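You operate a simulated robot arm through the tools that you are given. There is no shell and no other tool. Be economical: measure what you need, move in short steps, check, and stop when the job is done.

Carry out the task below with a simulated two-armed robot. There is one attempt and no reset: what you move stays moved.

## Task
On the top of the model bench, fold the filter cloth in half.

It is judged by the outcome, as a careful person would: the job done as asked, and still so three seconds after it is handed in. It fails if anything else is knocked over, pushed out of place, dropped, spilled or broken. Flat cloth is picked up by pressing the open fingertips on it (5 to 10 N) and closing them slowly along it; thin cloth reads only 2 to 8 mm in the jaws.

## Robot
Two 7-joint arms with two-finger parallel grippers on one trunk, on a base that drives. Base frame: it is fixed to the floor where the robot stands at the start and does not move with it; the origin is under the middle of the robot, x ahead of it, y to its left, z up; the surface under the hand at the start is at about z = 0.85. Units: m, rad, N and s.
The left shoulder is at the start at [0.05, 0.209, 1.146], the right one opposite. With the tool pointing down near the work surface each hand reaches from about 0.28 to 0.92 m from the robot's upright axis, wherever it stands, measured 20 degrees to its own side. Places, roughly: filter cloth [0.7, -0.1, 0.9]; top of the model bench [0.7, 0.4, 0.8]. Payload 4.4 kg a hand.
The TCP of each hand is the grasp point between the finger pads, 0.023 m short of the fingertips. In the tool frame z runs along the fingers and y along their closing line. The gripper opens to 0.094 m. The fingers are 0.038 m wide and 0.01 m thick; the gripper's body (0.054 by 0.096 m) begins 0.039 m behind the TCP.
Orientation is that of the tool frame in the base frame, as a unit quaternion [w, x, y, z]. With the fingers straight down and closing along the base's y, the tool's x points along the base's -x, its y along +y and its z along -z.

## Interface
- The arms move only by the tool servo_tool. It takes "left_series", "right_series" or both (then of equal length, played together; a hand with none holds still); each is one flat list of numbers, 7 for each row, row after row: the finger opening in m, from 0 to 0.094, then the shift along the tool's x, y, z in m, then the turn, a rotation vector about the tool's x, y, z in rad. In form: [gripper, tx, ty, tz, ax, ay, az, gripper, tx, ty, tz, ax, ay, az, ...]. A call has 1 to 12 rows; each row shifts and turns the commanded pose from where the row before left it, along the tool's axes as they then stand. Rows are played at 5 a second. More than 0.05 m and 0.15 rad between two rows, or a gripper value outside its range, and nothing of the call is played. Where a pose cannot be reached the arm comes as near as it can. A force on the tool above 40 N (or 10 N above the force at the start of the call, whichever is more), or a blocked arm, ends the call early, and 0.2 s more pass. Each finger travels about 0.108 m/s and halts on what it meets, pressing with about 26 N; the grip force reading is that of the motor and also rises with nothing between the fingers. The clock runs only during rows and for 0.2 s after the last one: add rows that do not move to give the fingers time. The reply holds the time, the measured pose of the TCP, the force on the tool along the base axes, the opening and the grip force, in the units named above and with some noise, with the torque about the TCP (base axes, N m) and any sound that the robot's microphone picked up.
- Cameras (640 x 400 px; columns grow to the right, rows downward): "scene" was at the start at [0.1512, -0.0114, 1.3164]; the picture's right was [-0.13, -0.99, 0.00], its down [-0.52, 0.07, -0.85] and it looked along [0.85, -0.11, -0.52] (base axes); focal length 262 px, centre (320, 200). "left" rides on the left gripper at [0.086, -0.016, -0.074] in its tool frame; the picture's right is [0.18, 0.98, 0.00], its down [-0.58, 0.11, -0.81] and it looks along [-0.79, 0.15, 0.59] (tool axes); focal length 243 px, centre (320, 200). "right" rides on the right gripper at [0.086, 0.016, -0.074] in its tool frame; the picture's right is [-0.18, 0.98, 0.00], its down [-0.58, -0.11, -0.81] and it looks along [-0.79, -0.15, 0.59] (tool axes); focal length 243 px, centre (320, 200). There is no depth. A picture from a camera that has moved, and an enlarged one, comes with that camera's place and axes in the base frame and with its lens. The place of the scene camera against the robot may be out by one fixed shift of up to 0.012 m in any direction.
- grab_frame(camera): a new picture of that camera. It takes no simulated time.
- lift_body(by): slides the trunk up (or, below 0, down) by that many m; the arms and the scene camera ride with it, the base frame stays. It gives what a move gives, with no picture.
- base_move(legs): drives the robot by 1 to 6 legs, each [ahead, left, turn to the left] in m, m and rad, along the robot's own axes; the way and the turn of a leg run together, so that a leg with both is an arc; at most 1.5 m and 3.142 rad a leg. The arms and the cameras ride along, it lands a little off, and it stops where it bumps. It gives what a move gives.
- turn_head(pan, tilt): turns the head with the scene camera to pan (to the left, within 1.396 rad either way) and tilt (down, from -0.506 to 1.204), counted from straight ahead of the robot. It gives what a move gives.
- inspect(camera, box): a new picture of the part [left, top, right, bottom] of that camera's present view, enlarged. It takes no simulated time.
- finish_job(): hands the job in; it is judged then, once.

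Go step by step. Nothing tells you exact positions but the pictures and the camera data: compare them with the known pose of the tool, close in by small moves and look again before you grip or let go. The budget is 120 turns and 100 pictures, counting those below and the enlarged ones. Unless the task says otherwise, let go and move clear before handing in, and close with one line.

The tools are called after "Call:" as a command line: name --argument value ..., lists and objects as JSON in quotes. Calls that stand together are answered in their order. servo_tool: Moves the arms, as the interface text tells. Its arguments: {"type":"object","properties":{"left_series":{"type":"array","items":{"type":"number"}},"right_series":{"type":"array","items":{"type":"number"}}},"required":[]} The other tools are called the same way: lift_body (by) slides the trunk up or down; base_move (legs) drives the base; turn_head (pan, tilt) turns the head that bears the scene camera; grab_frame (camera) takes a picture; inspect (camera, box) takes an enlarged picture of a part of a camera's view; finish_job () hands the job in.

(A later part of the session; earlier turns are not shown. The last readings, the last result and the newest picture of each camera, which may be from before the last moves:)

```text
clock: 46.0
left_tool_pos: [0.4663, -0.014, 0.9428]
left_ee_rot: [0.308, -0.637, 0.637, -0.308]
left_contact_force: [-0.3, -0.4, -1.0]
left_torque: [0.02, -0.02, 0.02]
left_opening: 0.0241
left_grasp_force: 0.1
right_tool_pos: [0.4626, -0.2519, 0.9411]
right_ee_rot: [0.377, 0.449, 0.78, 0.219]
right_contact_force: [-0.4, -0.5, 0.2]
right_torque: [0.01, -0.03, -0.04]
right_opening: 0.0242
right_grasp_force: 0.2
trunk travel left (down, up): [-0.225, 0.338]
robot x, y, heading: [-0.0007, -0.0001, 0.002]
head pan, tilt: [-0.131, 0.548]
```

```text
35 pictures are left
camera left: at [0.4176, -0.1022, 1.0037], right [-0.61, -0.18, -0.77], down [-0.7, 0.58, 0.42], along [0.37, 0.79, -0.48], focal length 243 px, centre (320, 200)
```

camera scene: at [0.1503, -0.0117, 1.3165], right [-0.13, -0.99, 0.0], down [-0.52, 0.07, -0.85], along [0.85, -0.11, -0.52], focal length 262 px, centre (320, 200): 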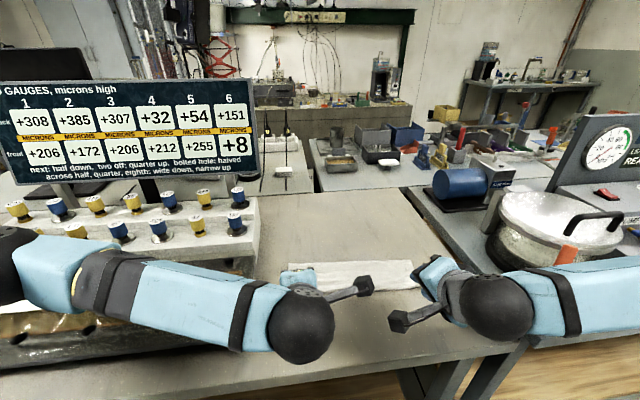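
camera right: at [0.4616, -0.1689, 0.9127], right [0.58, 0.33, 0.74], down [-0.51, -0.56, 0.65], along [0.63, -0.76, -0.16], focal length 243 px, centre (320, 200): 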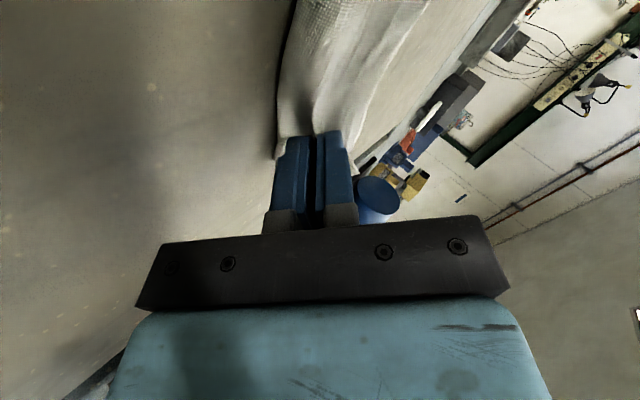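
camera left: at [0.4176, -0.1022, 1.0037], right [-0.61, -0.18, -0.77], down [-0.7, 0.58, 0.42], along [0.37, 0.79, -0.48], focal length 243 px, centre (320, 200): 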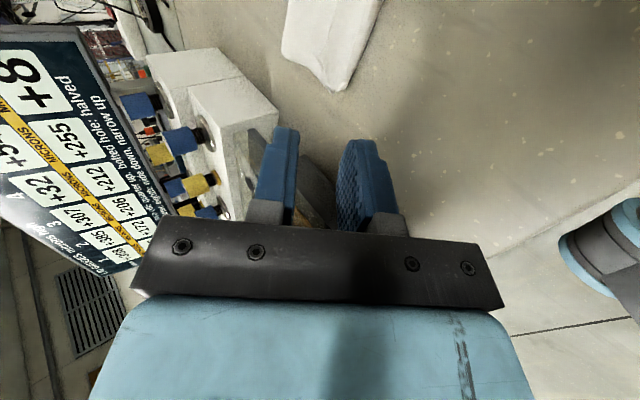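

Released cleanly. I'll raise both hands and straighten them to see the result.

Call:
servo_tool --left_series '[0.03, 0, -0.0261, -0.0207, 0, 0, 0, 0.03, 0, -0.0261, -0.0207, 0, 0, 0, 0.03, 0, -0.0261, -0.0207, 0, 0, 0, 0.03, 0, -0.0261, -0.0207, 0, 0, 0, 0.03, 0, 0, 0, -0.15, 0, 0, 0.03, 0, 0, 0, -0.15, 0, 0, 0.03, -0.02, 0, 0, -0.15, 0, 0, 0.03, -0.02, 0, 0, -0.15, 0, 0, 0.03, -0.02, 0, 0, -0.15, 0, 0, 0.03, -0.02, 0, 0, -0.15, 0, 0]' --right_series '[0.03, -0.0131, 0.0226, -0.0207, 0, 0, 0, 0.03, -0.0131, 0.0226, -0.0207, 0, 0, 0, 0.03, -0.0131, 0.0226, -0.0207, 0, 0, 0, 0.03, -0.0131, 0.0226, -0.0207, 0, 0, 0, 0.03, 0, 0, 0, 0.13, 0.075, 0, 0.03, 0, 0, 0, 0.13, 0.075, 0, 0.03, -0.0173, -0.01, 0, 0.13, 0.075, 0, 0.03, -0.0173, -0.01, 0, 0.13, 0.075, 0, 0.03, -0.0173, -0.01, 0, 0.13, 0.075, 0, 0.03, -0.0173, -0.01, 0, 0.13, 0.075, 0]'

Call:
inspect --camera "scene" --box '[260, 220, 440, 332]'

Call:
grab_frame --camera "scene"

```text
clock: 48.2
left_tool_pos: [0.4673, 0.065, 1.0739]
left_ee_rot: [0.001, 0.707, -0.707, -0.001]
left_contact_force: [0.8, -0.2, 0.5]
left_torque: [0.02, 0.02, 0.02]
left_opening: 0.0301
left_grasp_force: 0.0
right_tool_pos: [0.4658, -0.3312, 1.0727]
right_ee_rot: [-0.002, 0.498, 0.867, 0.0]
right_contact_force: [0.4, -0.1, -0.7]
right_torque: [0.02, 0.03, 0.01]
right_opening: 0.0299
right_grasp_force: 0.0
right hand out of reach, approached as far as the arm can: row 2
trunk travel left (down, up): [-0.225, 0.338]
robot x, y, heading: [0.0007, 0.0001, 0.002]
head pan, tilt: [-0.131, 0.548]
```

```text
3.56 times, centred on (350, 276) of scene
camera zoom: at [0.1517, -0.0111, 1.3163], right [-0.13, -0.99, 0.0], down [-0.52, 0.07, -0.85], along [0.85, -0.11, -0.52], focal length 933 px, centre (213, -70)
```

zoom: 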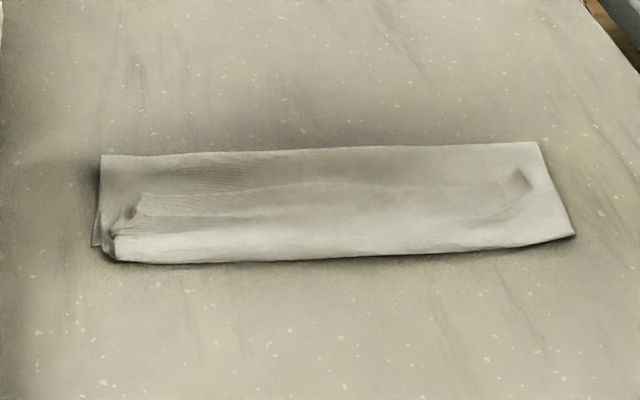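

```text
33 pictures are left
camera scene: at [0.1517, -0.0111, 1.3163], right [-0.13, -0.99, 0.0], down [-0.52, 0.07, -0.85], along [0.85, -0.11, -0.52], focal length 262 px, centre (320, 200)
```

scene: 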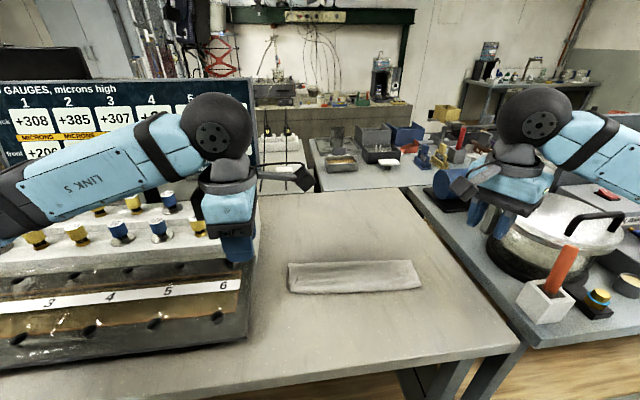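

The strip still looks narrower than half, and a faint line on top suggests the edge is turned back again. I'll bring both wrist cameras over it to see exactly how it lies.

Call:
servo_tool --left_series '[0.03, 0.02, -0.025, 0.02, 0, 0, 0, 0.03, 0.02, -0.025, 0.02, 0, 0, 0, 0.03, 0.02, -0.025, 0.02, 0, 0, 0, 0.03, 0.02, -0.025, 0.02, 0, 0, 0]' --right_series '[0.03, 0.005, 0.031, 0.02, 0, 0, 0, 0.03, 0.005, 0.031, 0.02, 0, 0, 0, 0.03, 0.005, 0.031, 0.02, 0, 0, 0, 0.03, 0.005, 0.031, 0.02, 0, 0, 0]'

Call:
inspect --camera "left" --box '[200, 0, 640, 200]'

Call:
inspect --camera "right" --box '[0, 0, 440, 200]'

```text
clock: 49.2
left_tool_pos: [0.5691, -0.0152, 0.9926]
left_ee_rot: [0.0, -0.707, 0.707, 0.0]
left_contact_force: [-0.9, 0.8, -0.4]
left_torque: [0.0, 0.04, -0.02]
left_opening: 0.0298
left_grasp_force: 0.0
right_tool_pos: [0.5638, -0.2522, 0.9934]
right_ee_rot: [0.0, 0.499, 0.867, 0.0]
right_contact_force: [-0.1, 0.2, -0.1]
right_torque: [0.03, 0.0, -0.02]
right_opening: 0.0303
right_grasp_force: 0.1
trunk travel left (down, up): [-0.225, 0.338]
robot x, y, heading: [0.0054, 0.0015, -0.003]
head pan, tilt: [-0.131, 0.548]
```

```text
1.45 times, centred on (420, 100) of left
camera zoom: at [0.5844, -0.1031, 1.0694], right [-0.98, -0.18, 0.0], down [-0.11, 0.58, 0.81], along [-0.15, 0.79, -0.59], focal length 353 px, centre (174, 346)
```

zoom: 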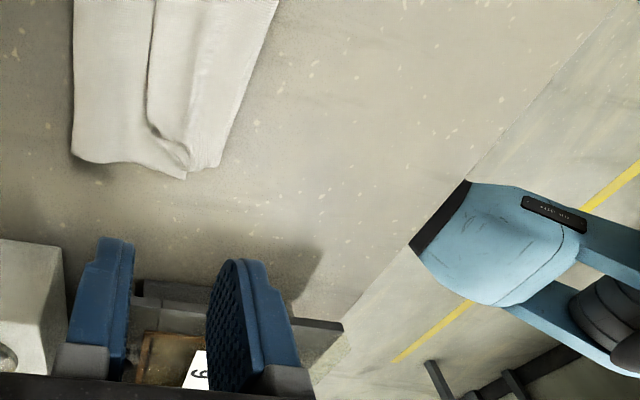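

```text
1.45 times, centred on (220, 100) of right
camera zoom: at [0.5338, -0.1689, 1.0684], right [0.94, 0.33, 0.0], down [0.2, -0.56, 0.81], along [0.27, -0.76, -0.59], focal length 353 px, centre (466, 346)
```

zoom: 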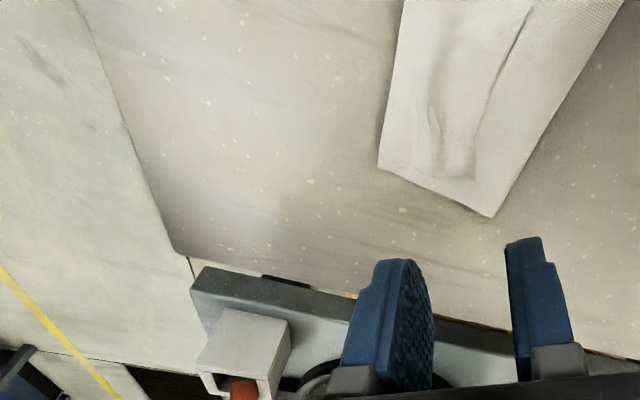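

I see it now: the fold is at x ≈ 0.61, but about 4.5 cm of the top edge is turned back on top as a hem. I'll take that hem in both hands, lay the cloth flat again, and then regrip right at the very edge so no hem forms.

Call:
servo_tool --left_series '[0.03, 0.012, 0.006, 0.03, 0, 0, 0, 0.03, 0, 0, 0.03, 0, 0, 0, 0.03, 0, 0, 0.03, 0, 0, 0, 0.03, 0, 0, 0.018, 0, 0, 0, 0.03, 0, 0, 0.003, 0, 0, 0, 0.03, 0, 0, 0, 0, 0, 0]' --right_series '[0.03, 0.0118, -0.0105, 0.03, 0, 0, 0, 0.03, 0, 0, 0.03, 0, 0, 0, 0.03, 0, 0, 0.03, 0, 0, 0, 0.03, 0, 0, 0.018, 0, 0, 0, 0.03, 0, 0, 0.003, 0, 0, 0, 0.03, 0, 0, 0, 0, 0, 0]'

Call:
inspect --camera "left" --box '[180, 0, 480, 230]'

Call:
inspect --camera "right" --box '[160, 0, 460, 230]'

```text
clock: 50.6
left_tool_pos: [0.5617, -0.0278, 0.8831]
left_ee_rot: [0.0, 0.707, -0.707, 0.0]
left_contact_force: [0.6, -0.5, -0.6]
left_torque: [0.0, -0.01, -0.01]
left_opening: 0.03
left_grasp_force: 0.0
right_tool_pos: [0.5475, -0.2459, 0.8818]
right_ee_rot: [0.0, 0.498, 0.867, -0.001]
right_contact_force: [-0.2, 0.9, -0.6]
right_torque: [-0.03, 0.0, -0.01]
right_opening: 0.0298
right_grasp_force: 0.0
trunk travel left (down, up): [-0.225, 0.338]
robot x, y, heading: [-0.0005, -0.0017, -0.002]
head pan, tilt: [-0.131, 0.548]
```

```text
1.74 times, centred on (330, 115) of left
camera zoom: at [0.5778, -0.1149, 0.959], right [-0.98, -0.18, 0.0], down [-0.11, 0.58, 0.81], along [-0.15, 0.79, -0.59], focal length 422 px, centre (303, 348)
```

zoom: 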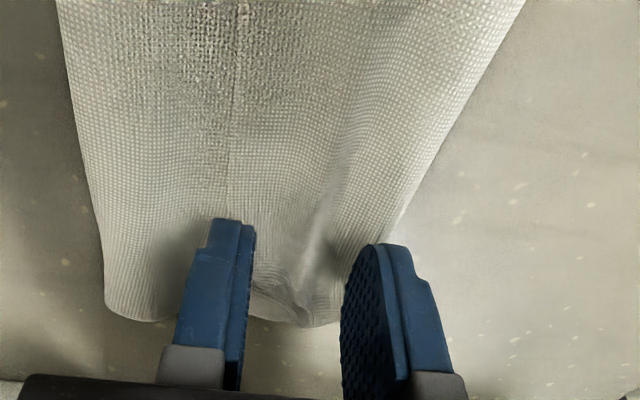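

```text
1.74 times, centred on (310, 115) of right
camera zoom: at [0.5178, -0.163, 0.9569], right [0.94, 0.33, 0.0], down [0.2, -0.56, 0.81], along [0.27, -0.76, -0.59], focal length 422 px, centre (337, 348)
```

zoom: 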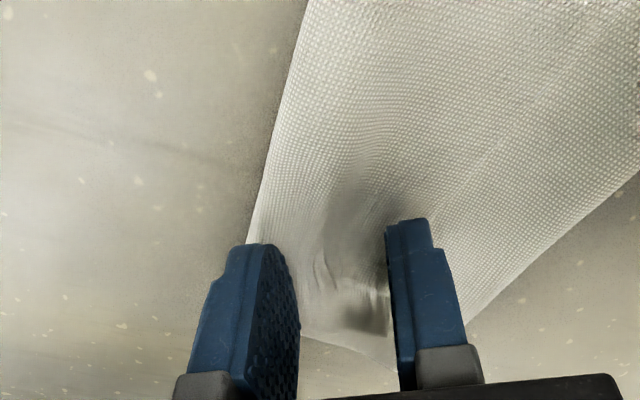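

The fingers straddle the hem with its existing ridge between them. I'll press lightly and close slowly.

Call:
servo_tool --left_series '[0.028, 0, 0, 0.003, 0, 0, 0, 0.026, 0, 0, 0.002, 0, 0, 0, 0.022, 0, 0, 0, 0, 0, 0, 0.018, 0, 0, 0, 0, 0, 0, 0.014, 0, 0, 0, 0, 0, 0, 0.01, 0, 0, 0, 0, 0, 0, 0.006, 0, 0, 0, 0, 0, 0, 0, 0, 0, 0, 0, 0, 0, 0, 0, 0, 0, 0, 0, 0]' --right_series '[0.028, 0, 0, 0.003, 0, 0, 0, 0.026, 0, 0, 0.002, 0, 0, 0, 0.022, 0, 0, 0, 0, 0, 0, 0.018, 0, 0, 0, 0, 0, 0, 0.014, 0, 0, 0, 0, 0, 0, 0.01, 0, 0, 0, 0, 0, 0, 0.006, 0, 0, 0, 0, 0, 0, 0, 0, 0, 0, 0, 0, 0, 0, 0, 0, 0, 0, 0, 0]'

Call:
inspect --camera "left" --box '[180, 0, 480, 230]'

```text
clock: 52.6
left_tool_pos: [0.562, -0.028, 0.8789]
left_ee_rot: [-0.001, 0.707, -0.707, 0.0]
left_contact_force: [-2.1, -2.1, 5.5]
left_torque: [0.03, 0.04, 0.0]
left_opening: 0.0035
left_grasp_force: 25.7
right_tool_pos: [0.5479, -0.2456, 0.8771]
right_ee_rot: [0.001, 0.499, 0.866, 0.0]
right_contact_force: [0.0, 0.2, 1.1]
right_torque: [0.01, 0.02, -0.02]
right_opening: 0.002
right_grasp_force: 25.8
trunk travel left (down, up): [-0.225, 0.338]
robot x, y, heading: [0.002, -0.0041, -0.004]
head pan, tilt: [-0.131, 0.548]
```

```text
1.74 times, centred on (330, 115) of left
camera zoom: at [0.5773, -0.1151, 0.9554], right [-0.98, -0.18, 0.0], down [-0.11, 0.58, 0.81], along [-0.15, 0.79, -0.59], focal length 422 px, centre (303, 348)
```

zoom: 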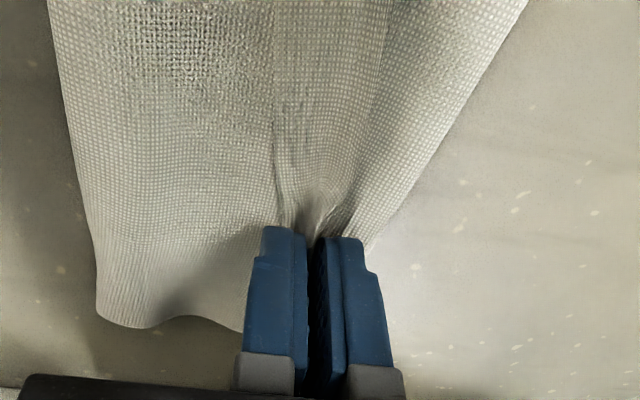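

Both hands have the hem. I'll lift it up over the fold line and lay the edge out flat on the far side.

Call:
servo_tool --left_series '[0, 0, -0.019, -0.0255, 0, 0, 0, 0, 0, -0.019, -0.0255, 0, 0, 0, 0, 0, -0.03, -0.0275, 0, 0, 0, 0, 0, -0.03, -0.0275, 0, 0, 0, 0, 0, -0.02, 0.0075, 0, 0, 0, 0, 0, -0.02, 0.0075, 0, 0, 0, 0, 0, -0.0175, 0.025, 0, 0, 0, 0, 0, -0.0175, 0.025, 0, 0, 0, 0, 0, -0.006, 0.02, 0, 0, 0, 0, 0, -0.006, 0.02, 0, 0, 0, 0, 0, -0.004, 0, 0, 0, 0]' --right_series '[0, -0.0108, 0.0186, -0.0255, 0, 0, 0, 0, -0.0108, 0.0186, -0.0255, 0, 0, 0, 0, -0.0163, 0.0281, -0.0275, 0, 0, 0, 0, -0.0163, 0.0281, -0.0275, 0, 0, 0, 0, -0.0105, 0.0182, 0.0075, 0, 0, 0, 0, -0.0105, 0.0182, 0.0075, 0, 0, 0, 0, -0.0093, 0.016, 0.025, 0, 0, 0, 0, -0.0093, 0.016, 0.025, 0, 0, 0, 0, -0.003, 0.0052, 0.02, 0, 0, 0, 0, -0.003, 0.0052, 0.018, 0, 0, 0, 0, -0.002, 0.0035, 0, 0, 0, 0]'

Call:
inspect --camera "scene" --box '[230, 150, 470, 300]'

```text
clock: 55.0
left_tool_pos: [0.7499, -0.0271, 0.8799]
left_ee_rot: [0.0, -0.706, 0.708, 0.0]
left_contact_force: [0.5, -0.9, 3.0]
left_torque: [0.03, 0.0, 0.02]
left_opening: 0.003
left_grasp_force: 25.6
right_tool_pos: [0.7494, -0.2451, 0.8815]
right_ee_rot: [0.0, 0.499, 0.867, 0.0]
right_contact_force: [-0.1, 0.2, -0.2]
right_torque: [0.01, -0.03, 0.02]
right_opening: 0.0019
right_grasp_force: 26.0
trunk travel left (down, up): [-0.225, 0.338]
robot x, y, heading: [-0.002, -0.0029, -0.001]
head pan, tilt: [-0.131, 0.548]
```

```text
2.67 times, centred on (350, 225) of scene
camera zoom: at [0.1507, -0.0113, 1.3165], right [-0.13, -0.99, 0.0], down [-0.52, 0.07, -0.85], along [0.85, -0.11, -0.52], focal length 700 px, centre (240, 133)
```

zoom: 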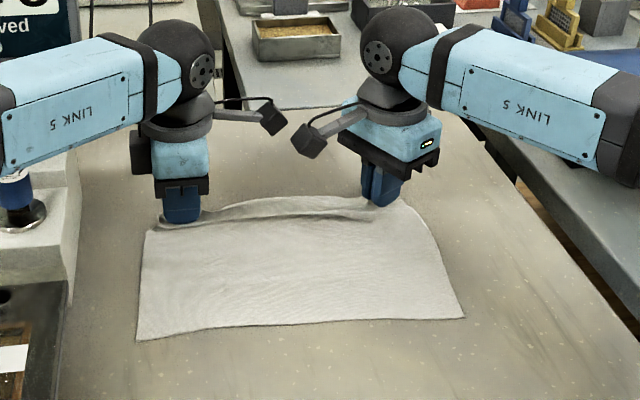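

It's nearly flat, shifted about 2.5 cm forward. I'll release, lift, and look at the far edge from the wrist cameras.

Call:
servo_tool --left_series '[0.012, 0, 0, 0, 0, 0, 0, 0.024, 0, 0, 0, 0, 0, 0, 0.03, 0, 0, -0.02, 0, 0, 0, 0.03, 0, 0, -0.04, 0, 0, 0, 0.03, 0, 0, -0.04, 0, 0, 0]' --right_series '[0.012, 0, 0, 0, 0, 0, 0, 0.024, 0, 0, 0, 0, 0, 0, 0.03, 0, 0, -0.02, 0, 0, 0, 0.03, 0, 0, -0.04, 0, 0, 0, 0.03, 0, 0, -0.04, 0, 0, 0]'

Call:
grab_frame --camera "left"

Call:
grab_frame --camera "right"

Call:
inspect --camera "scene" --box '[260, 190, 440, 302]'

```text
clock: 56.2
left_tool_pos: [0.7488, -0.0265, 0.98]
left_ee_rot: [0.0, -0.707, 0.707, -0.001]
left_contact_force: [0.1, 0.9, -0.2]
left_torque: [0.0, 0.03, -0.03]
left_opening: 0.03
left_grasp_force: 0.0
right_tool_pos: [0.7504, -0.2466, 0.9839]
right_ee_rot: [0.001, 0.499, 0.867, 0.001]
right_contact_force: [0.5, 0.4, 0.7]
right_torque: [0.01, -0.06, 0.0]
right_opening: 0.0299
right_grasp_force: 0.0
trunk travel left (down, up): [-0.225, 0.338]
robot x, y, heading: [0.0004, -0.003, 0.0]
head pan, tilt: [-0.131, 0.548]
```

```text
26 pictures are left
camera left: at [0.7648, -0.1138, 1.056], right [-0.98, -0.18, 0.0], down [-0.11, 0.58, 0.81], along [-0.15, 0.79, -0.59], focal length 243 px, centre (320, 200)
```

left: 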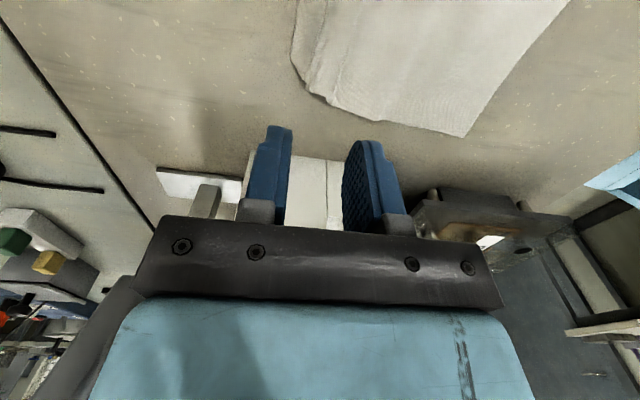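

```text
25 pictures are left
camera right: at [0.72, -0.1636, 1.0576], right [0.94, 0.33, 0.0], down [0.2, -0.56, 0.81], along [0.27, -0.76, -0.59], focal length 243 px, centre (320, 200)
```

right: 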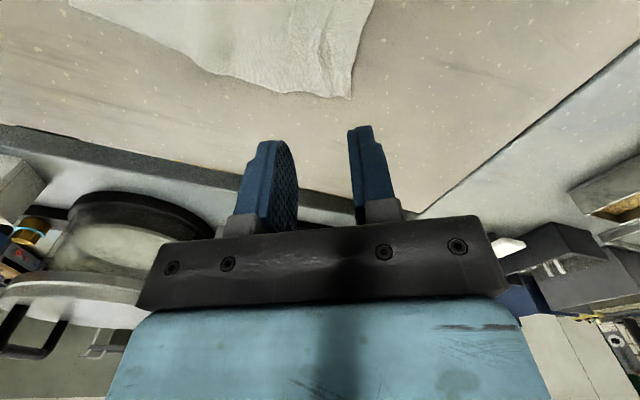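

```text
3.56 times, centred on (350, 246) of scene
camera zoom: at [0.1498, -0.0111, 1.3165], right [-0.13, -0.99, 0.0], down [-0.52, 0.07, -0.85], along [0.85, -0.11, -0.52], focal length 933 px, centre (213, 36)
```

zoom: 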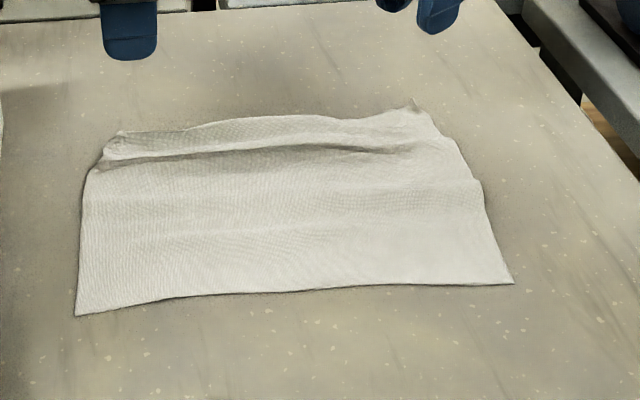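

There is a soft wave just inside the far edge, using up about 3 cm. I'll press closed fingertips on the edge and drag outward to smooth it flat before regripping.

Call:
servo_tool --left_series '[0, 0, 0, 0.035, 0, 0, 0, 0, 0, 0, 0.035, 0, 0, 0, 0, 0, 0, 0.028, 0, 0, 0, 0, 0, 0, 0.006, 0, 0, 0, 0, 0, 0, 0.002, 0, 0, 0, 0, 0, 0, 0, 0, 0, 0]' --right_series '[0, -0.006, 0.0104, 0.035, 0, 0, 0, 0, 0, 0, 0.035, 0, 0, 0, 0, 0, 0, 0.03, 0, 0, 0, 0, 0, 0, 0.008, 0, 0, 0, 0, 0, 0, 0.002, 0, 0, 0, 0, 0, 0, 0, 0, 0, 0]'

```text
clock: 57.6
left_tool_pos: [0.7503, -0.0266, 0.8772]
left_ee_rot: [0.001, -0.707, 0.707, -0.001]
left_contact_force: [2.5, 0.0, 9.7]
left_torque: [0.16, -0.07, -0.05]
left_opening: 0.0001
left_grasp_force: 25.8
right_tool_pos: [0.7634, -0.2466, 0.8746]
right_ee_rot: [0.001, 0.499, 0.866, 0.001]
right_contact_force: [3.6, -0.7, 14.5]
right_torque: [-0.08, -0.11, 0.0]
right_opening: 0.0003
right_grasp_force: 25.8
trunk travel left (down, up): [-0.225, 0.338]
robot x, y, heading: [-0.0, -0.0045, -0.001]
head pan, tilt: [-0.131, 0.548]
```

In contact at 10–15 N. I'll drag outward, then lift and look.

Call:
servo_tool --left_series '[0, -0.002, -0.008, 0, 0, 0, 0, 0, -0.002, -0.008, 0, 0, 0, 0, 0, -0.002, -0.008, 0, 0, 0, 0, 0, -0.002, -0.008, 0, 0, 0, 0, 0, 0, 0, 0, 0, 0, 0, 0, 0, 0, -0.03, 0, 0, 0, 0.02, 0, 0, -0.04, 0, 0, 0]' --right_series '[0, -0.004, 0.0029, 0, 0, 0, 0, 0, -0.004, 0.0029, 0, 0, 0, 0, 0, -0.004, 0.0029, 0, 0, 0, 0, 0, -0.004, 0.0029, 0, 0, 0, 0, 0, 0, 0, 0, 0, 0, 0, 0, 0, 0, -0.03, 0, 0, 0, 0.02, 0, 0, -0.04, 0, 0, 0]'

Call:
inspect --camera "scene" --box '[260, 190, 440, 302]'

Call:
inspect --camera "left" --box '[200, 0, 500, 180]'

Call:
inspect --camera "right" --box '[140, 0, 440, 180]'

```text
clock: 59.2
left_tool_pos: [0.7823, -0.0192, 0.9438]
left_ee_rot: [0.001, -0.707, 0.707, -0.001]
left_contact_force: [-0.9, -0.7, 0.5]
left_torque: [0.0, 0.0, -0.01]
left_opening: 0.0201
left_grasp_force: 0.1
right_tool_pos: [0.7795, -0.2539, 0.9423]
right_ee_rot: [0.001, 0.5, 0.866, 0.0]
right_contact_force: [-0.8, 0.2, 1.1]
right_torque: [0.02, 0.01, 0.0]
right_opening: 0.02
right_grasp_force: 0.0
trunk travel left (down, up): [-0.225, 0.338]
robot x, y, heading: [0.001, 0.0027, 0.003]
head pan, tilt: [-0.131, 0.548]
```

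```text
3.56 times, centred on (350, 246) of scene
camera zoom: at [0.1496, -0.011, 1.3164], right [-0.13, -0.99, 0.0], down [-0.52, 0.07, -0.85], along [0.85, -0.11, -0.52], focal length 933 px, centre (213, 36)
```

zoom: 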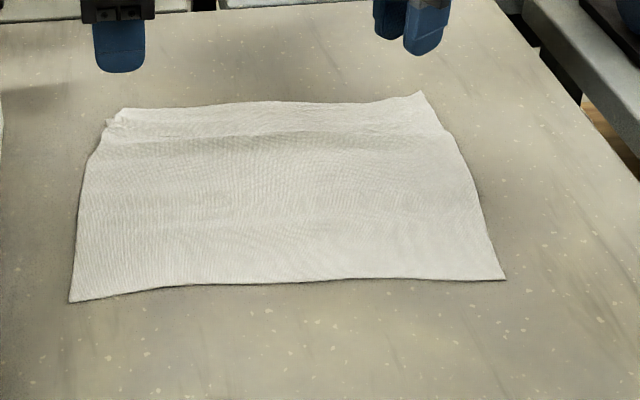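

```text
2.13 times, centred on (350, 90) of left
camera zoom: at [0.7981, -0.1066, 1.0206], right [-0.98, -0.18, 0.0], down [-0.11, 0.58, 0.81], along [-0.15, 0.79, -0.59], focal length 518 px, centre (256, 435)
```

zoom: 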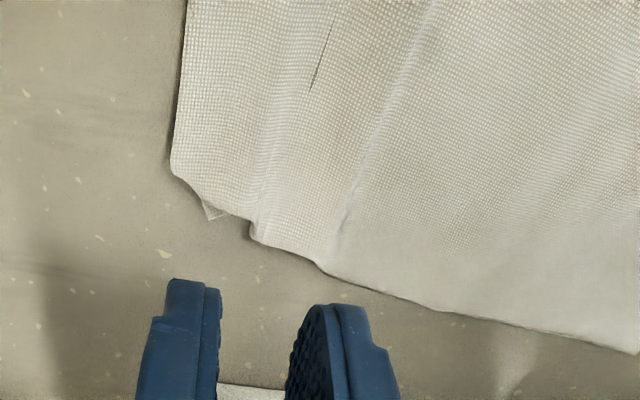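

```text
2.13 times, centred on (290, 90) of right
camera zoom: at [0.75, -0.171, 1.0163], right [0.94, 0.33, 0.0], down [0.2, -0.56, 0.81], along [0.27, -0.76, -0.59], focal length 518 px, centre (384, 435)
```

zoom: 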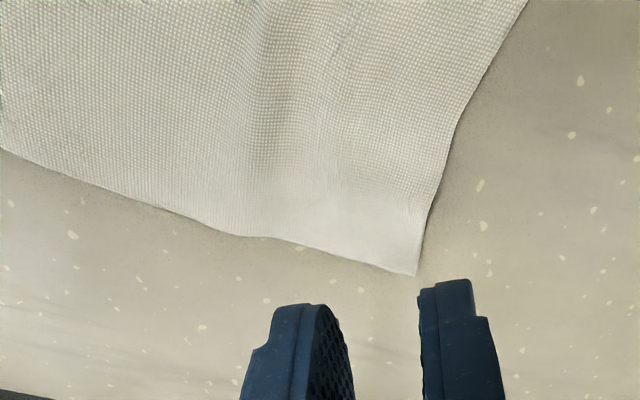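

The smoothing worked: the cloth is flat apart from a tiny turned-under tip at the left corner. Next I'll turn the right hand fully square and set both hands so the far finger lands just off the edge, for a minimal hem.

Call:
servo_tool --left_series '[0.024, 0.012, -0.0157, 0, 0, 0, 0, 0.024, 0, 0, 0, 0, 0, 0, 0.024, 0, 0, 0, 0, 0, 0, 0.024, 0, 0, 0, 0, 0, 0, 0.024, 0, 0, 0.03, 0, 0, 0, 0.024, 0, 0, 0.027, 0, 0, 0]' --right_series '[0.024, 0, 0, 0, 0, 0, 0.131, 0.024, 0, 0, 0, 0, 0, 0.131, 0.024, 0, 0, 0, 0, 0, 0.131, 0.024, 0, 0, 0, 0, 0, 0.131, 0.024, -0.008, 0.0085, 0.03, 0, 0, 0, 0.024, 0, 0, 0.026, 0, 0, 0]'

Call:
inspect --camera "left" --box '[200, 40, 440, 220]'

Call:
inspect --camera "right" --box '[200, 40, 440, 220]'

```text
clock: 60.3
left_tool_pos: [0.8029, -0.0279, 0.9324]
left_ee_rot: [-0.002, 0.712, -0.702, 0.002]
left_contact_force: [-0.2, 0.3, 0.5]
left_torque: [-0.09, 0.05, -0.01]
left_opening: 0.0244
left_grasp_force: 0.1
right_tool_pos: [0.7833, -0.2526, 0.9267]
right_ee_rot: [-0.002, 0.701, 0.714, -0.002]
right_contact_force: [-1.5, -0.5, 0.1]
right_torque: [-0.04, -0.01, 0.0]
right_opening: 0.0239
right_grasp_force: 0.1
trunk travel left (down, up): [-0.225, 0.338]
robot x, y, heading: [0.0003, -0.0017, -0.0]
head pan, tilt: [-0.131, 0.548]
stopped in row 5 (left hand): the force on the tool passed its limit at 51 N (the readings are from after the stop); the commanded pose is now the measured one
```

```text
2.22 times, centred on (320, 130) of left
camera zoom: at [0.8196, -0.1148, 1.0079], right [-0.98, -0.2, -0.01], down [-0.12, 0.58, 0.81], along [-0.16, 0.79, -0.59], focal length 539 px, centre (320, 356)
```

zoom: 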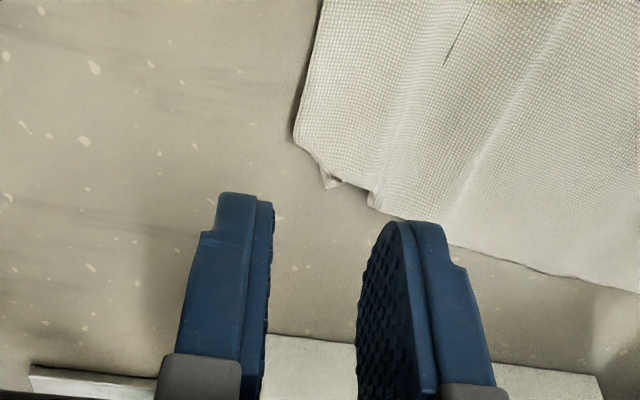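

```text
2.22 times, centred on (320, 130) of right
camera zoom: at [0.7979, -0.166, 1.0018], right [0.99, -0.17, 0.0], down [-0.09, -0.58, 0.81], along [-0.14, -0.79, -0.59], focal length 539 px, centre (320, 356)
```

zoom: 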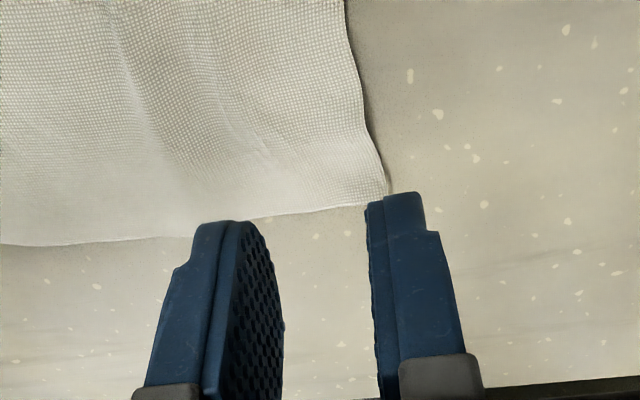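

The two wrist cameras touched (51 N) and the motion stopped, but the cloth hasn't moved. I'll turn the right hand back about 17°, move it outward, and bring both down again with more clearance.

Call:
servo_tool --left_series '[0.024, -0.002, 0.0025, 0, 0, 0, 0, 0.024, -0.002, 0.0025, 0, 0, 0, 0, 0.024, 0, 0, 0, 0, 0, 0, 0.024, 0, 0, 0.023, 0, 0, 0, 0.024, 0, 0, 0.023, 0, 0, 0]' --right_series '[0.024, 0, 0, 0, 0, 0, -0.15, 0.024, 0, 0, 0, 0, 0, -0.15, 0.024, -0.0117, -0.001, 0, 0, 0, 0, 0.024, 0, 0, 0.02, 0, 0, 0, 0.024, 0, 0, 0.02, 0, 0, 0]'

Call:
inspect --camera "left" --box '[200, 40, 440, 220]'

Call:
inspect --camera "right" --box '[200, 40, 440, 220]'

```text
clock: 61.5
left_tool_pos: [0.7974, -0.0244, 0.8864]
left_ee_rot: [-0.003, 0.713, -0.701, 0.002]
left_contact_force: [0.2, -0.2, 0.1]
left_torque: [0.01, -0.01, 0.01]
left_opening: 0.0241
left_grasp_force: 0.1
right_tool_pos: [0.7854, -0.2644, 0.8871]
right_ee_rot: [-0.001, 0.586, 0.811, -0.001]
right_contact_force: [-0.1, -0.3, 0.3]
right_torque: [0.0, 0.03, 0.03]
right_opening: 0.0239
right_grasp_force: 0.2
trunk travel left (down, up): [-0.225, 0.338]
robot x, y, heading: [0.0021, -0.002, 0.004]
head pan, tilt: [-0.131, 0.548]
```

```text
2.22 times, centred on (320, 130) of left
camera zoom: at [0.8141, -0.1111, 0.9626], right [-0.98, -0.2, -0.01], down [-0.12, 0.58, 0.81], along [-0.16, 0.79, -0.59], focal length 539 px, centre (320, 356)
```

zoom: 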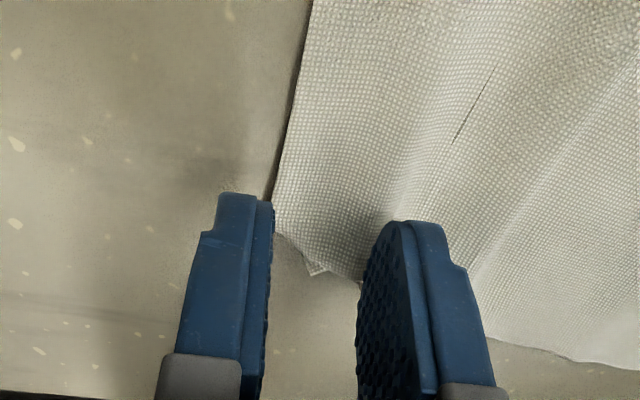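

```text
2.22 times, centred on (320, 130) of right
camera zoom: at [0.7736, -0.1776, 0.9624], right [0.99, 0.13, 0.0], down [0.08, -0.59, 0.81], along [0.11, -0.8, -0.59], focal length 539 px, centre (320, 356)
```

zoom: 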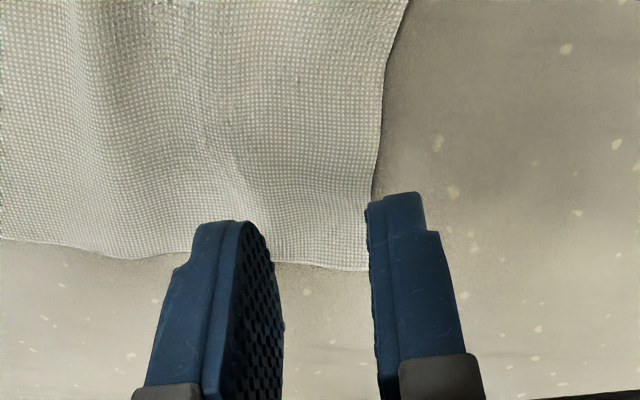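

The far fingers are exactly at the cloth edge. I'll press down and close slowly.

Call:
servo_tool --left_series '[0.024, 0, 0, 0.006, 0, 0, 0, 0.024, 0, 0, 0.006, 0, 0, 0, 0.024, 0, 0, 0.002, 0, 0, 0, 0.024, 0, 0, 0, 0, 0, 0]' --right_series '[0.024, 0, 0, 0.006, 0, 0, 0, 0.024, 0, 0, 0.006, 0, 0, 0, 0.024, 0, 0, 0.002, 0, 0, 0, 0.024, 0, 0, 0, 0, 0, 0]'

```text
clock: 62.5
left_tool_pos: [0.7956, -0.0238, 0.8756]
left_ee_rot: [-0.004, 0.712, -0.702, 0.004]
left_contact_force: [3.6, 0.8, 19.3]
left_torque: [0.31, 0.2, -0.06]
left_opening: 0.0223
left_grasp_force: 0.1
right_tool_pos: [0.784, -0.2641, 0.8756]
right_ee_rot: [-0.002, 0.585, 0.811, 0.0]
right_contact_force: [-0.8, -0.4, 0.1]
right_torque: [0.02, -0.01, -0.02]
right_opening: 0.0239
right_grasp_force: 0.0
trunk travel left (down, up): [-0.225, 0.338]
robot x, y, heading: [-0.0021, 0.0002, 0.006]
head pan, tilt: [-0.131, 0.548]
```

Call:
servo_tool --left_series '[0.024, 0, 0, -0.0015, 0, 0, 0, 0.024, 0, 0, 0, 0, 0, 0]' --right_series '[0.024, 0, 0, 0.003, 0, 0, 0, 0.024, 0, 0, 0, 0, 0, 0]'

```text
clock: 63.1
left_tool_pos: [0.7958, -0.0241, 0.8761]
left_ee_rot: [-0.002, 0.712, -0.702, 0.004]
left_contact_force: [2.9, 0.2, 10.4]
left_torque: [0.13, 0.14, -0.03]
left_opening: 0.0226
left_grasp_force: 0.0
right_tool_pos: [0.783, -0.264, 0.8736]
right_ee_rot: [0.001, 0.586, 0.81, 0.0]
right_contact_force: [0.0, -0.5, 9.9]
right_torque: [-0.09, 0.03, 0.01]
right_opening: 0.0239
right_grasp_force: 0.0
trunk travel left (down, up): [-0.225, 0.338]
robot x, y, heading: [0.0011, -0.0003, -0.001]
head pan, tilt: [-0.131, 0.548]
```

Both hands press at about 10 N. I'll close slowly.

Call:
servo_tool --left_series '[0.021, 0, 0, 0, 0, 0, 0, 0.018, 0, 0, 0, 0, 0, 0, 0.015, 0, 0, 0, 0, 0, 0, 0.012, 0, 0, 0, 0, 0, 0, 0.009, 0, 0, 0, 0, 0, 0, 0.006, 0, 0, 0, 0, 0, 0, 0.003, 0, 0, 0, 0, 0, 0, 0, 0, 0, 0, 0, 0, 0, 0, 0, 0, 0, 0, 0, 0]' --right_series '[0.021, 0, 0, 0, 0, 0, 0, 0.018, 0, 0, 0, 0, 0, 0, 0.015, 0, 0, 0, 0, 0, 0, 0.012, 0, 0, 0, 0, 0, 0, 0.009, 0, 0, 0, 0, 0, 0, 0.006, 0, 0, 0, 0, 0, 0, 0.003, 0, 0, 0, 0, 0, 0, 0, 0, 0, 0, 0, 0, 0, 0, 0, 0, 0, 0, 0, 0]'

Call:
inspect --camera "left" --box '[200, 40, 440, 220]'

Call:
inspect --camera "right" --box '[200, 40, 440, 220]'

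```text
clock: 65.1
left_tool_pos: [0.7948, -0.0231, 0.8759]
left_ee_rot: [-0.003, 0.712, -0.702, 0.003]
left_contact_force: [-0.2, -0.9, 2.2]
left_torque: [0.02, 0.04, 0.03]
left_opening: 0.0
left_grasp_force: 26.6
right_tool_pos: [0.7844, -0.2637, 0.8744]
right_ee_rot: [0.0, 0.585, 0.811, 0.0]
right_contact_force: [0.9, 0.8, 21.8]
right_torque: [-0.01, 0.02, -0.02]
right_opening: 0.0023
right_grasp_force: 26.7
trunk travel left (down, up): [-0.225, 0.338]
robot x, y, heading: [-0.0023, 0.0036, -0.001]
head pan, tilt: [-0.131, 0.548]
```

```text
2.22 times, centred on (320, 130) of left
camera zoom: at [0.8119, -0.1102, 0.9527], right [-0.98, -0.2, -0.01], down [-0.13, 0.58, 0.8], along [-0.16, 0.79, -0.59], focal length 539 px, centre (320, 356)
```

zoom: 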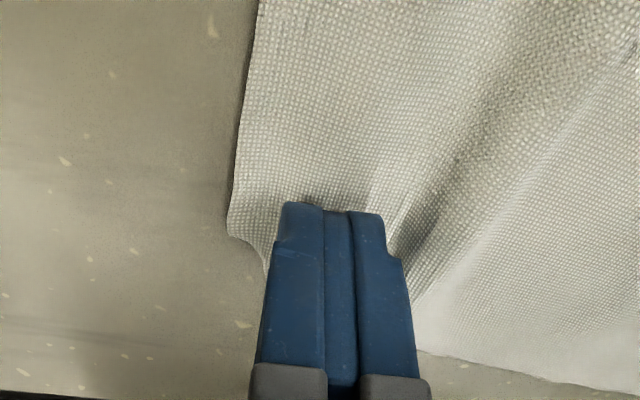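

```text
2.22 times, centred on (320, 130) of right
camera zoom: at [0.7711, -0.1761, 0.949], right [0.99, 0.13, 0.0], down [0.08, -0.59, 0.81], along [0.11, -0.8, -0.59], focal length 539 px, centre (320, 356)
```

zoom: 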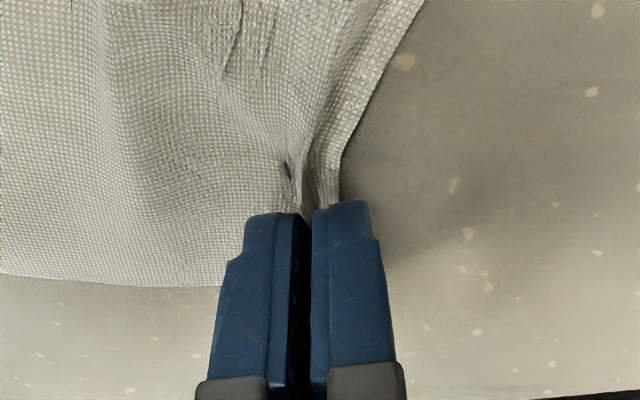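

The right hand has a good grip with almost no hem, but the edge slipped under the left far finger, whose jaw reads 0. I'll redo only the left, with its far finger overlapping the edge by about 4 mm.

Call:
servo_tool --left_series '[0.0, 0, 0, -0.012, 0, 0, 0, 0.024, 0.006, -0.004, 0, 0, 0, 0, 0.024, 0, 0, 0, 0, 0, 0, 0.024, 0, 0, 0.006, 0, 0, 0, 0.024, 0, 0, 0.006, 0, 0, 0, 0.024, 0, 0, 0.0005, 0, 0, 0, 0.024, 0, 0, 0, 0, 0, 0]'

Call:
inspect --camera "left" --box '[200, 40, 440, 220]'

```text
clock: 66.7
left_tool_pos: [0.8003, -0.0279, 0.8761]
left_ee_rot: [-0.002, 0.713, -0.702, 0.003]
left_contact_force: [-0.1, 0.6, 0.6]
left_torque: [0.04, 0.05, 0.04]
left_opening: 0.0242
left_grasp_force: 0.0
right_tool_pos: [0.7833, -0.2634, 0.8738]
right_ee_rot: [0.001, 0.586, 0.81, 0.0]
right_contact_force: [1.7, -0.2, 23.9]
right_torque: [0.02, 0.03, 0.02]
right_opening: 0.0024
right_grasp_force: 26.4
trunk travel left (down, up): [-0.225, 0.338]
robot x, y, heading: [-0.0032, 0.0017, -0.003]
head pan, tilt: [-0.131, 0.548]
```

```text
2.22 times, centred on (320, 130) of left
camera zoom: at [0.816, -0.1156, 0.9525], right [-0.98, -0.2, -0.01], down [-0.13, 0.58, 0.8], along [-0.16, 0.79, -0.59], focal length 539 px, centre (320, 356)
```

zoom: 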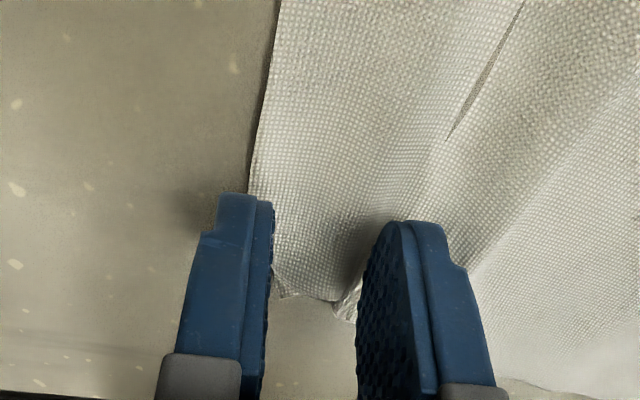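

The overlap is right. I'll press the left down 2 mm and close slowly.

Call:
servo_tool --left_series '[0.024, 0, 0, 0.002, 0, 0, 0, 0.024, 0, 0, 0.0005, 0, 0, 0, 0.021, 0, 0, 0, 0, 0, 0, 0.018, 0, 0, 0, 0, 0, 0, 0.015, 0, 0, 0, 0, 0, 0, 0.012, 0, 0, 0, 0, 0, 0, 0.009, 0, 0, 0, 0, 0, 0, 0.006, 0, 0, 0, 0, 0, 0, 0.003, 0, 0, 0, 0, 0, 0, 0, 0, 0, 0, 0, 0, 0, 0, 0, 0, 0, 0, 0, 0]'

```text
clock: 69.1
left_tool_pos: [0.7986, -0.0288, 0.8752]
left_ee_rot: [-0.003, 0.713, -0.701, 0.004]
left_contact_force: [-0.8, 0.1, 19.2]
left_torque: [0.23, 0.06, 0.01]
left_opening: 0.003
left_grasp_force: 25.8
right_tool_pos: [0.7827, -0.2623, 0.8737]
right_ee_rot: [-0.001, 0.586, 0.811, 0.0]
right_contact_force: [2.1, 1.2, 13.1]
right_torque: [-0.01, -0.03, -0.02]
right_opening: 0.0023
right_grasp_force: 25.9
trunk travel left (down, up): [-0.225, 0.338]
robot x, y, heading: [-0.0008, -0.0008, -0.002]
head pan, tilt: [-0.131, 0.548]
```

Both hands now hold the very edge, reading 3.0 and 2.3 mm. I'll carry it up and over the fold line (x ≈ 0.69), keeping it taut and tilting the fingers forward past the top.

Call:
servo_tool --left_series '[0, -0.003, 0.0068, -0.024, 0, 0, 0, 0, -0.003, 0.0068, -0.024, 0, 0, 0, 0, -0.003, 0.02, -0.0225, 0, 0, 0, 0, -0.003, 0.02, -0.0225, 0, 0, 0, 0, -0.003, 0.0225, -0.005, 0, 0, 0, 0, -0.003, 0.0225, -0.005, 0, 0, 0, 0, 0, 0.0285, 0.0055, 0, 0, 0, 0, 0, 0.0285, 0.0055, 0, 0, 0, 0, 0, 0, 0, 0.15, 0, 0, 0, 0, 0, 0, 0.15, 0, 0, 0, 0, 0.0245, 0.0097, 0, 0, 0, 0, 0, 0.0245, 0.0097, 0, 0, 0]' --right_series '[0, 0.005, -0.0056, -0.024, 0, 0, 0, 0, 0.005, -0.0056, -0.024, 0, 0, 0, 0, 0.0091, -0.0181, -0.0225, 0, 0, 0, 0, 0.0091, -0.0181, -0.0225, 0, 0, 0, 0, 0.0099, -0.0205, -0.005, 0, 0, 0, 0, 0.0099, -0.0205, -0.005, 0, 0, 0, 0, 0.0089, -0.027, 0.0055, 0, 0, 0, 0, 0.0089, -0.027, 0.0055, 0, 0, 0, 0, 0, 0, 0, -0.1424, -0.0471, 0, 0, 0, 0, 0, -0.1424, -0.0471, 0, 0, 0.0077, -0.0233, 0.0097, 0, 0, 0, 0, 0.0077, -0.0233, 0.0097, 0, 0, 0]'

Call:
inspect --camera "scene" --box '[230, 150, 470, 300]'

```text
clock: 71.7
left_tool_pos: [0.6038, -0.0151, 0.9297]
left_ee_rot: [-0.109, 0.704, -0.694, 0.108]
left_contact_force: [-0.1, 0.4, 0.7]
left_torque: [-0.03, 0.05, -0.04]
left_opening: 0.0027
left_grasp_force: 26.0
right_tool_pos: [0.5879, -0.2469, 0.9309]
right_ee_rot: [0.12, 0.58, 0.801, 0.087]
right_contact_force: [-0.5, -0.1, -0.1]
right_torque: [0.01, 0.03, -0.01]
right_opening: 0.0022
right_grasp_force: 26.1
trunk travel left (down, up): [-0.225, 0.338]
robot x, y, heading: [-0.0018, -0.0001, -0.006]
head pan, tilt: [-0.131, 0.548]
```

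```text
2.67 times, centred on (350, 225) of scene
camera zoom: at [0.1509, -0.0116, 1.3165], right [-0.13, -0.99, 0.0], down [-0.52, 0.07, -0.85], along [0.85, -0.11, -0.52], focal length 700 px, centre (240, 133)
```

zoom: 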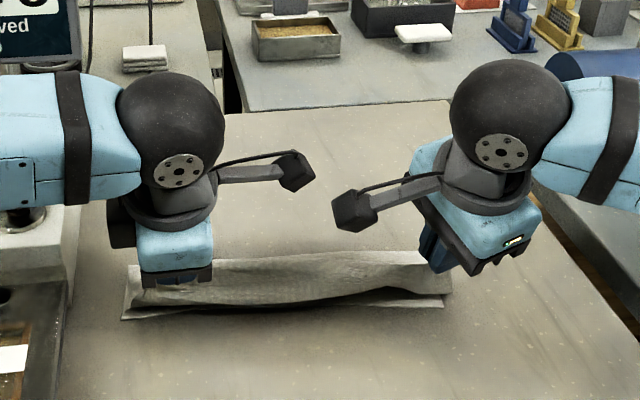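

Going well: the near edge lies at about x 0.608 (left) to 0.588 (right), and the held edge stands right over it. I'll tilt further and come down onto it.

Call:
servo_tool --left_series '[0, 0, 0, 0, 0.15, 0, 0, 0, 0, 0, 0, 0.15, 0, 0, 0, -0.003, 0.0085, 0.0124, 0, 0, 0, 0, -0.003, 0.0085, 0.0124, 0, 0, 0, 0, 0, 0, 0, 0.15, 0, 0, 0, 0, 0, 0, 0.15, 0, 0, 0, -0.003, 0.0098, 0.0053, 0, 0, 0, 0, -0.003, 0.0098, 0.0053, 0, 0, 0, 0, 0, 0, 0, 0, 0, 0]' --right_series '[0, 0, 0, 0, -0.1424, -0.0471, 0, 0, 0, 0, 0, -0.1424, -0.0471, 0, 0, 0.0038, -0.0077, 0.0124, 0, 0, 0, 0, 0.0038, -0.0077, 0.0124, 0, 0, 0, 0, 0, 0, 0, -0.1424, -0.0471, 0, 0, 0, 0, 0, -0.1424, -0.0471, 0, 0, 0.0042, -0.0089, 0.0053, 0, 0, 0, 0, 0.0042, -0.0089, 0.0053, 0, 0, 0, 0, 0, 0, 0, 0, 0, 0]'

Call:
grab_frame --camera "left"

Call:
inspect --camera "scene" --box '[230, 170, 470, 320]'

```text
clock: 73.7
left_tool_pos: [0.6004, -0.0027, 0.8772]
left_ee_rot: [-0.312, 0.641, -0.63, 0.307]
left_contact_force: [-0.9, -3.4, -0.2]
left_torque: [-0.06, -0.01, -0.07]
left_opening: 0.003
left_grasp_force: 26.0
right_tool_pos: [0.5841, -0.241, 0.88]
right_ee_rot: [0.351, 0.528, 0.73, 0.254]
right_contact_force: [0.0, 2.6, 4.6]
right_torque: [0.09, -0.06, -0.01]
right_opening: 0.0021
right_grasp_force: 25.5
trunk travel left (down, up): [-0.225, 0.338]
robot x, y, heading: [0.0006, -0.002, -0.001]
head pan, tilt: [-0.131, 0.548]
```

```text
12 pictures are left
camera left: at [0.5522, -0.0907, 0.9372], right [-0.6, -0.19, -0.77], down [-0.71, 0.57, 0.41], along [0.36, 0.8, -0.48], focal length 243 px, centre (320, 200)
```

left: 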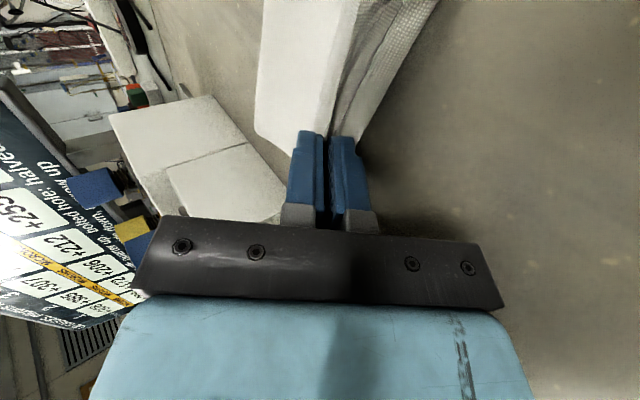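

```text
2.67 times, centred on (350, 245) of scene
camera zoom: at [0.1508, -0.0114, 1.3165], right [-0.13, -0.99, 0.0], down [-0.52, 0.07, -0.85], along [0.85, -0.11, -0.52], focal length 700 px, centre (240, 80)
```

zoom: 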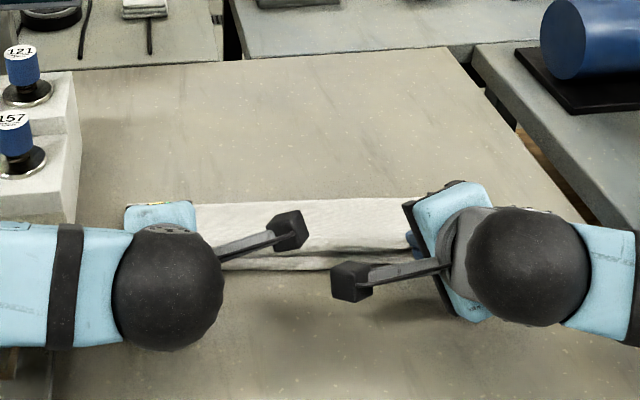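

Both edges are together. I'll open slowly and back straight out along the fingers, then up.

Call:
servo_tool --left_series '[0.006, 0, 0, 0, 0, 0, 0, 0.012, 0, 0, 0, 0, 0, 0, 0.02, 0, 0, 0, 0, 0, 0, 0.024, 0, 0, -0.005, 0, 0, 0, 0.024, 0, 0, -0.01, 0, 0, 0, 0.024, 0, 0, -0.02, 0, 0, 0, 0.024, 0, 0, -0.03, 0, 0, 0, 0.024, 0, -0.0261, -0.0207, 0, 0, 0, 0.024, 0, -0.0261, -0.0207, 0, 0, 0, 0.024, 0, -0.0261, -0.0207, 0, 0, 0]' --right_series '[0.006, 0, 0, 0, 0, 0, 0, 0.012, 0, 0, 0, 0, 0, 0, 0.02, 0, 0, 0, 0, 0, 0, 0.024, 0, 0, -0.005, 0, 0, 0, 0.024, 0, 0, -0.01, 0, 0, 0, 0.024, 0, 0, -0.02, 0, 0, 0, 0.024, 0, 0, -0.03, 0, 0, 0, 0.024, -0.0082, 0.0248, -0.0207, 0, 0, 0, 0.024, -0.0082, 0.0248, -0.0207, 0, 0, 0, 0.024, -0.0082, 0.0248, -0.0207, 0, 0, 0]'

Call:
servo_tool --left_series '[0.024, 0, 0, 0, -0.15, 0, 0, 0.024, 0, 0, 0, -0.15, 0, 0, 0.024, -0.01, 0, 0, -0.15, 0, 0, 0.024, -0.01, 0, 0, -0.15, 0, 0, 0.024, -0.02, 0, 0, -0.15, 0, 0, 0.024, -0.02, 0, 0, -0.15, 0, 0]' --right_series '[0.024, 0, 0, 0, 0.1424, 0.0471, 0, 0.024, 0, 0, 0, 0.1424, 0.0471, 0, 0.024, -0.019, -0.0063, 0, 0.1424, 0.0471, 0, 0.024, -0.019, -0.0063, 0, 0.1424, 0.0471, 0, 0.024, -0.019, -0.0063, 0, 0.1424, 0.0471, 0, 0.024, -0.019, -0.0063, 0, 0.1424, 0.0471, 0]'

Call:
inspect --camera "scene" --box '[260, 210, 420, 310]'

```text
clock: 75.9
left_tool_pos: [0.5494, -0.003, 1.0178]
left_ee_rot: [-0.312, 0.641, -0.631, 0.307]
left_contact_force: [-0.2, 0.3, -0.4]
left_torque: [-0.01, 0.03, -0.02]
left_opening: 0.0241
left_grasp_force: 0.1
right_tool_pos: [0.5327, -0.2416, 1.019]
right_ee_rot: [0.351, 0.529, 0.73, 0.254]
right_contact_force: [0.7, -0.1, 0.3]
right_torque: [0.01, 0.02, 0.02]
right_opening: 0.0242
right_grasp_force: 0.1
trunk travel left (down, up): [-0.225, 0.338]
robot x, y, heading: [0.0025, -0.0001, 0.003]
head pan, tilt: [-0.131, 0.548]
```

```text
clock: 77.3
left_tool_pos: [0.548, 0.0555, 1.015]
left_ee_rot: [-0.001, 0.713, -0.701, 0.002]
left_contact_force: [0.6, 0.1, -0.4]
left_torque: [0.02, 0.01, 0.0]
left_opening: 0.0239
left_grasp_force: 0.1
right_tool_pos: [0.5339, -0.3209, 1.0188]
right_ee_rot: [-0.002, 0.586, 0.81, -0.002]
right_contact_force: [-0.3, -0.7, -0.2]
right_torque: [-0.03, 0.02, 0.01]
right_opening: 0.0238
right_grasp_force: 0.1
trunk travel left (down, up): [-0.225, 0.338]
robot x, y, heading: [0.0006, 0.0004, 0.0]
head pan, tilt: [-0.131, 0.548]
```

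```text
4.00 times, centred on (340, 260) of scene
camera zoom: at [0.1516, -0.0113, 1.3163], right [-0.13, -0.99, 0.0], down [-0.52, 0.07, -0.85], along [0.85, -0.11, -0.52], focal length 1049 px, centre (240, -40)
```

zoom: 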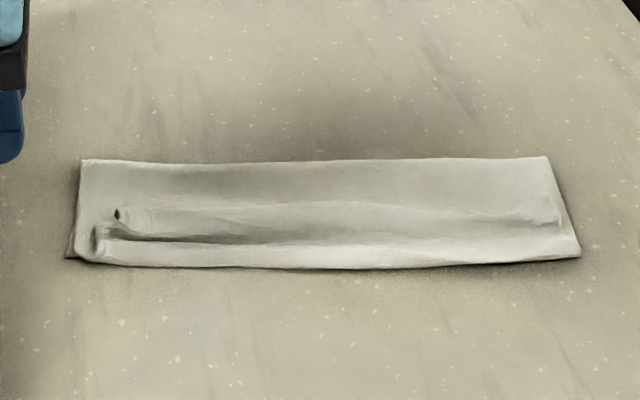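

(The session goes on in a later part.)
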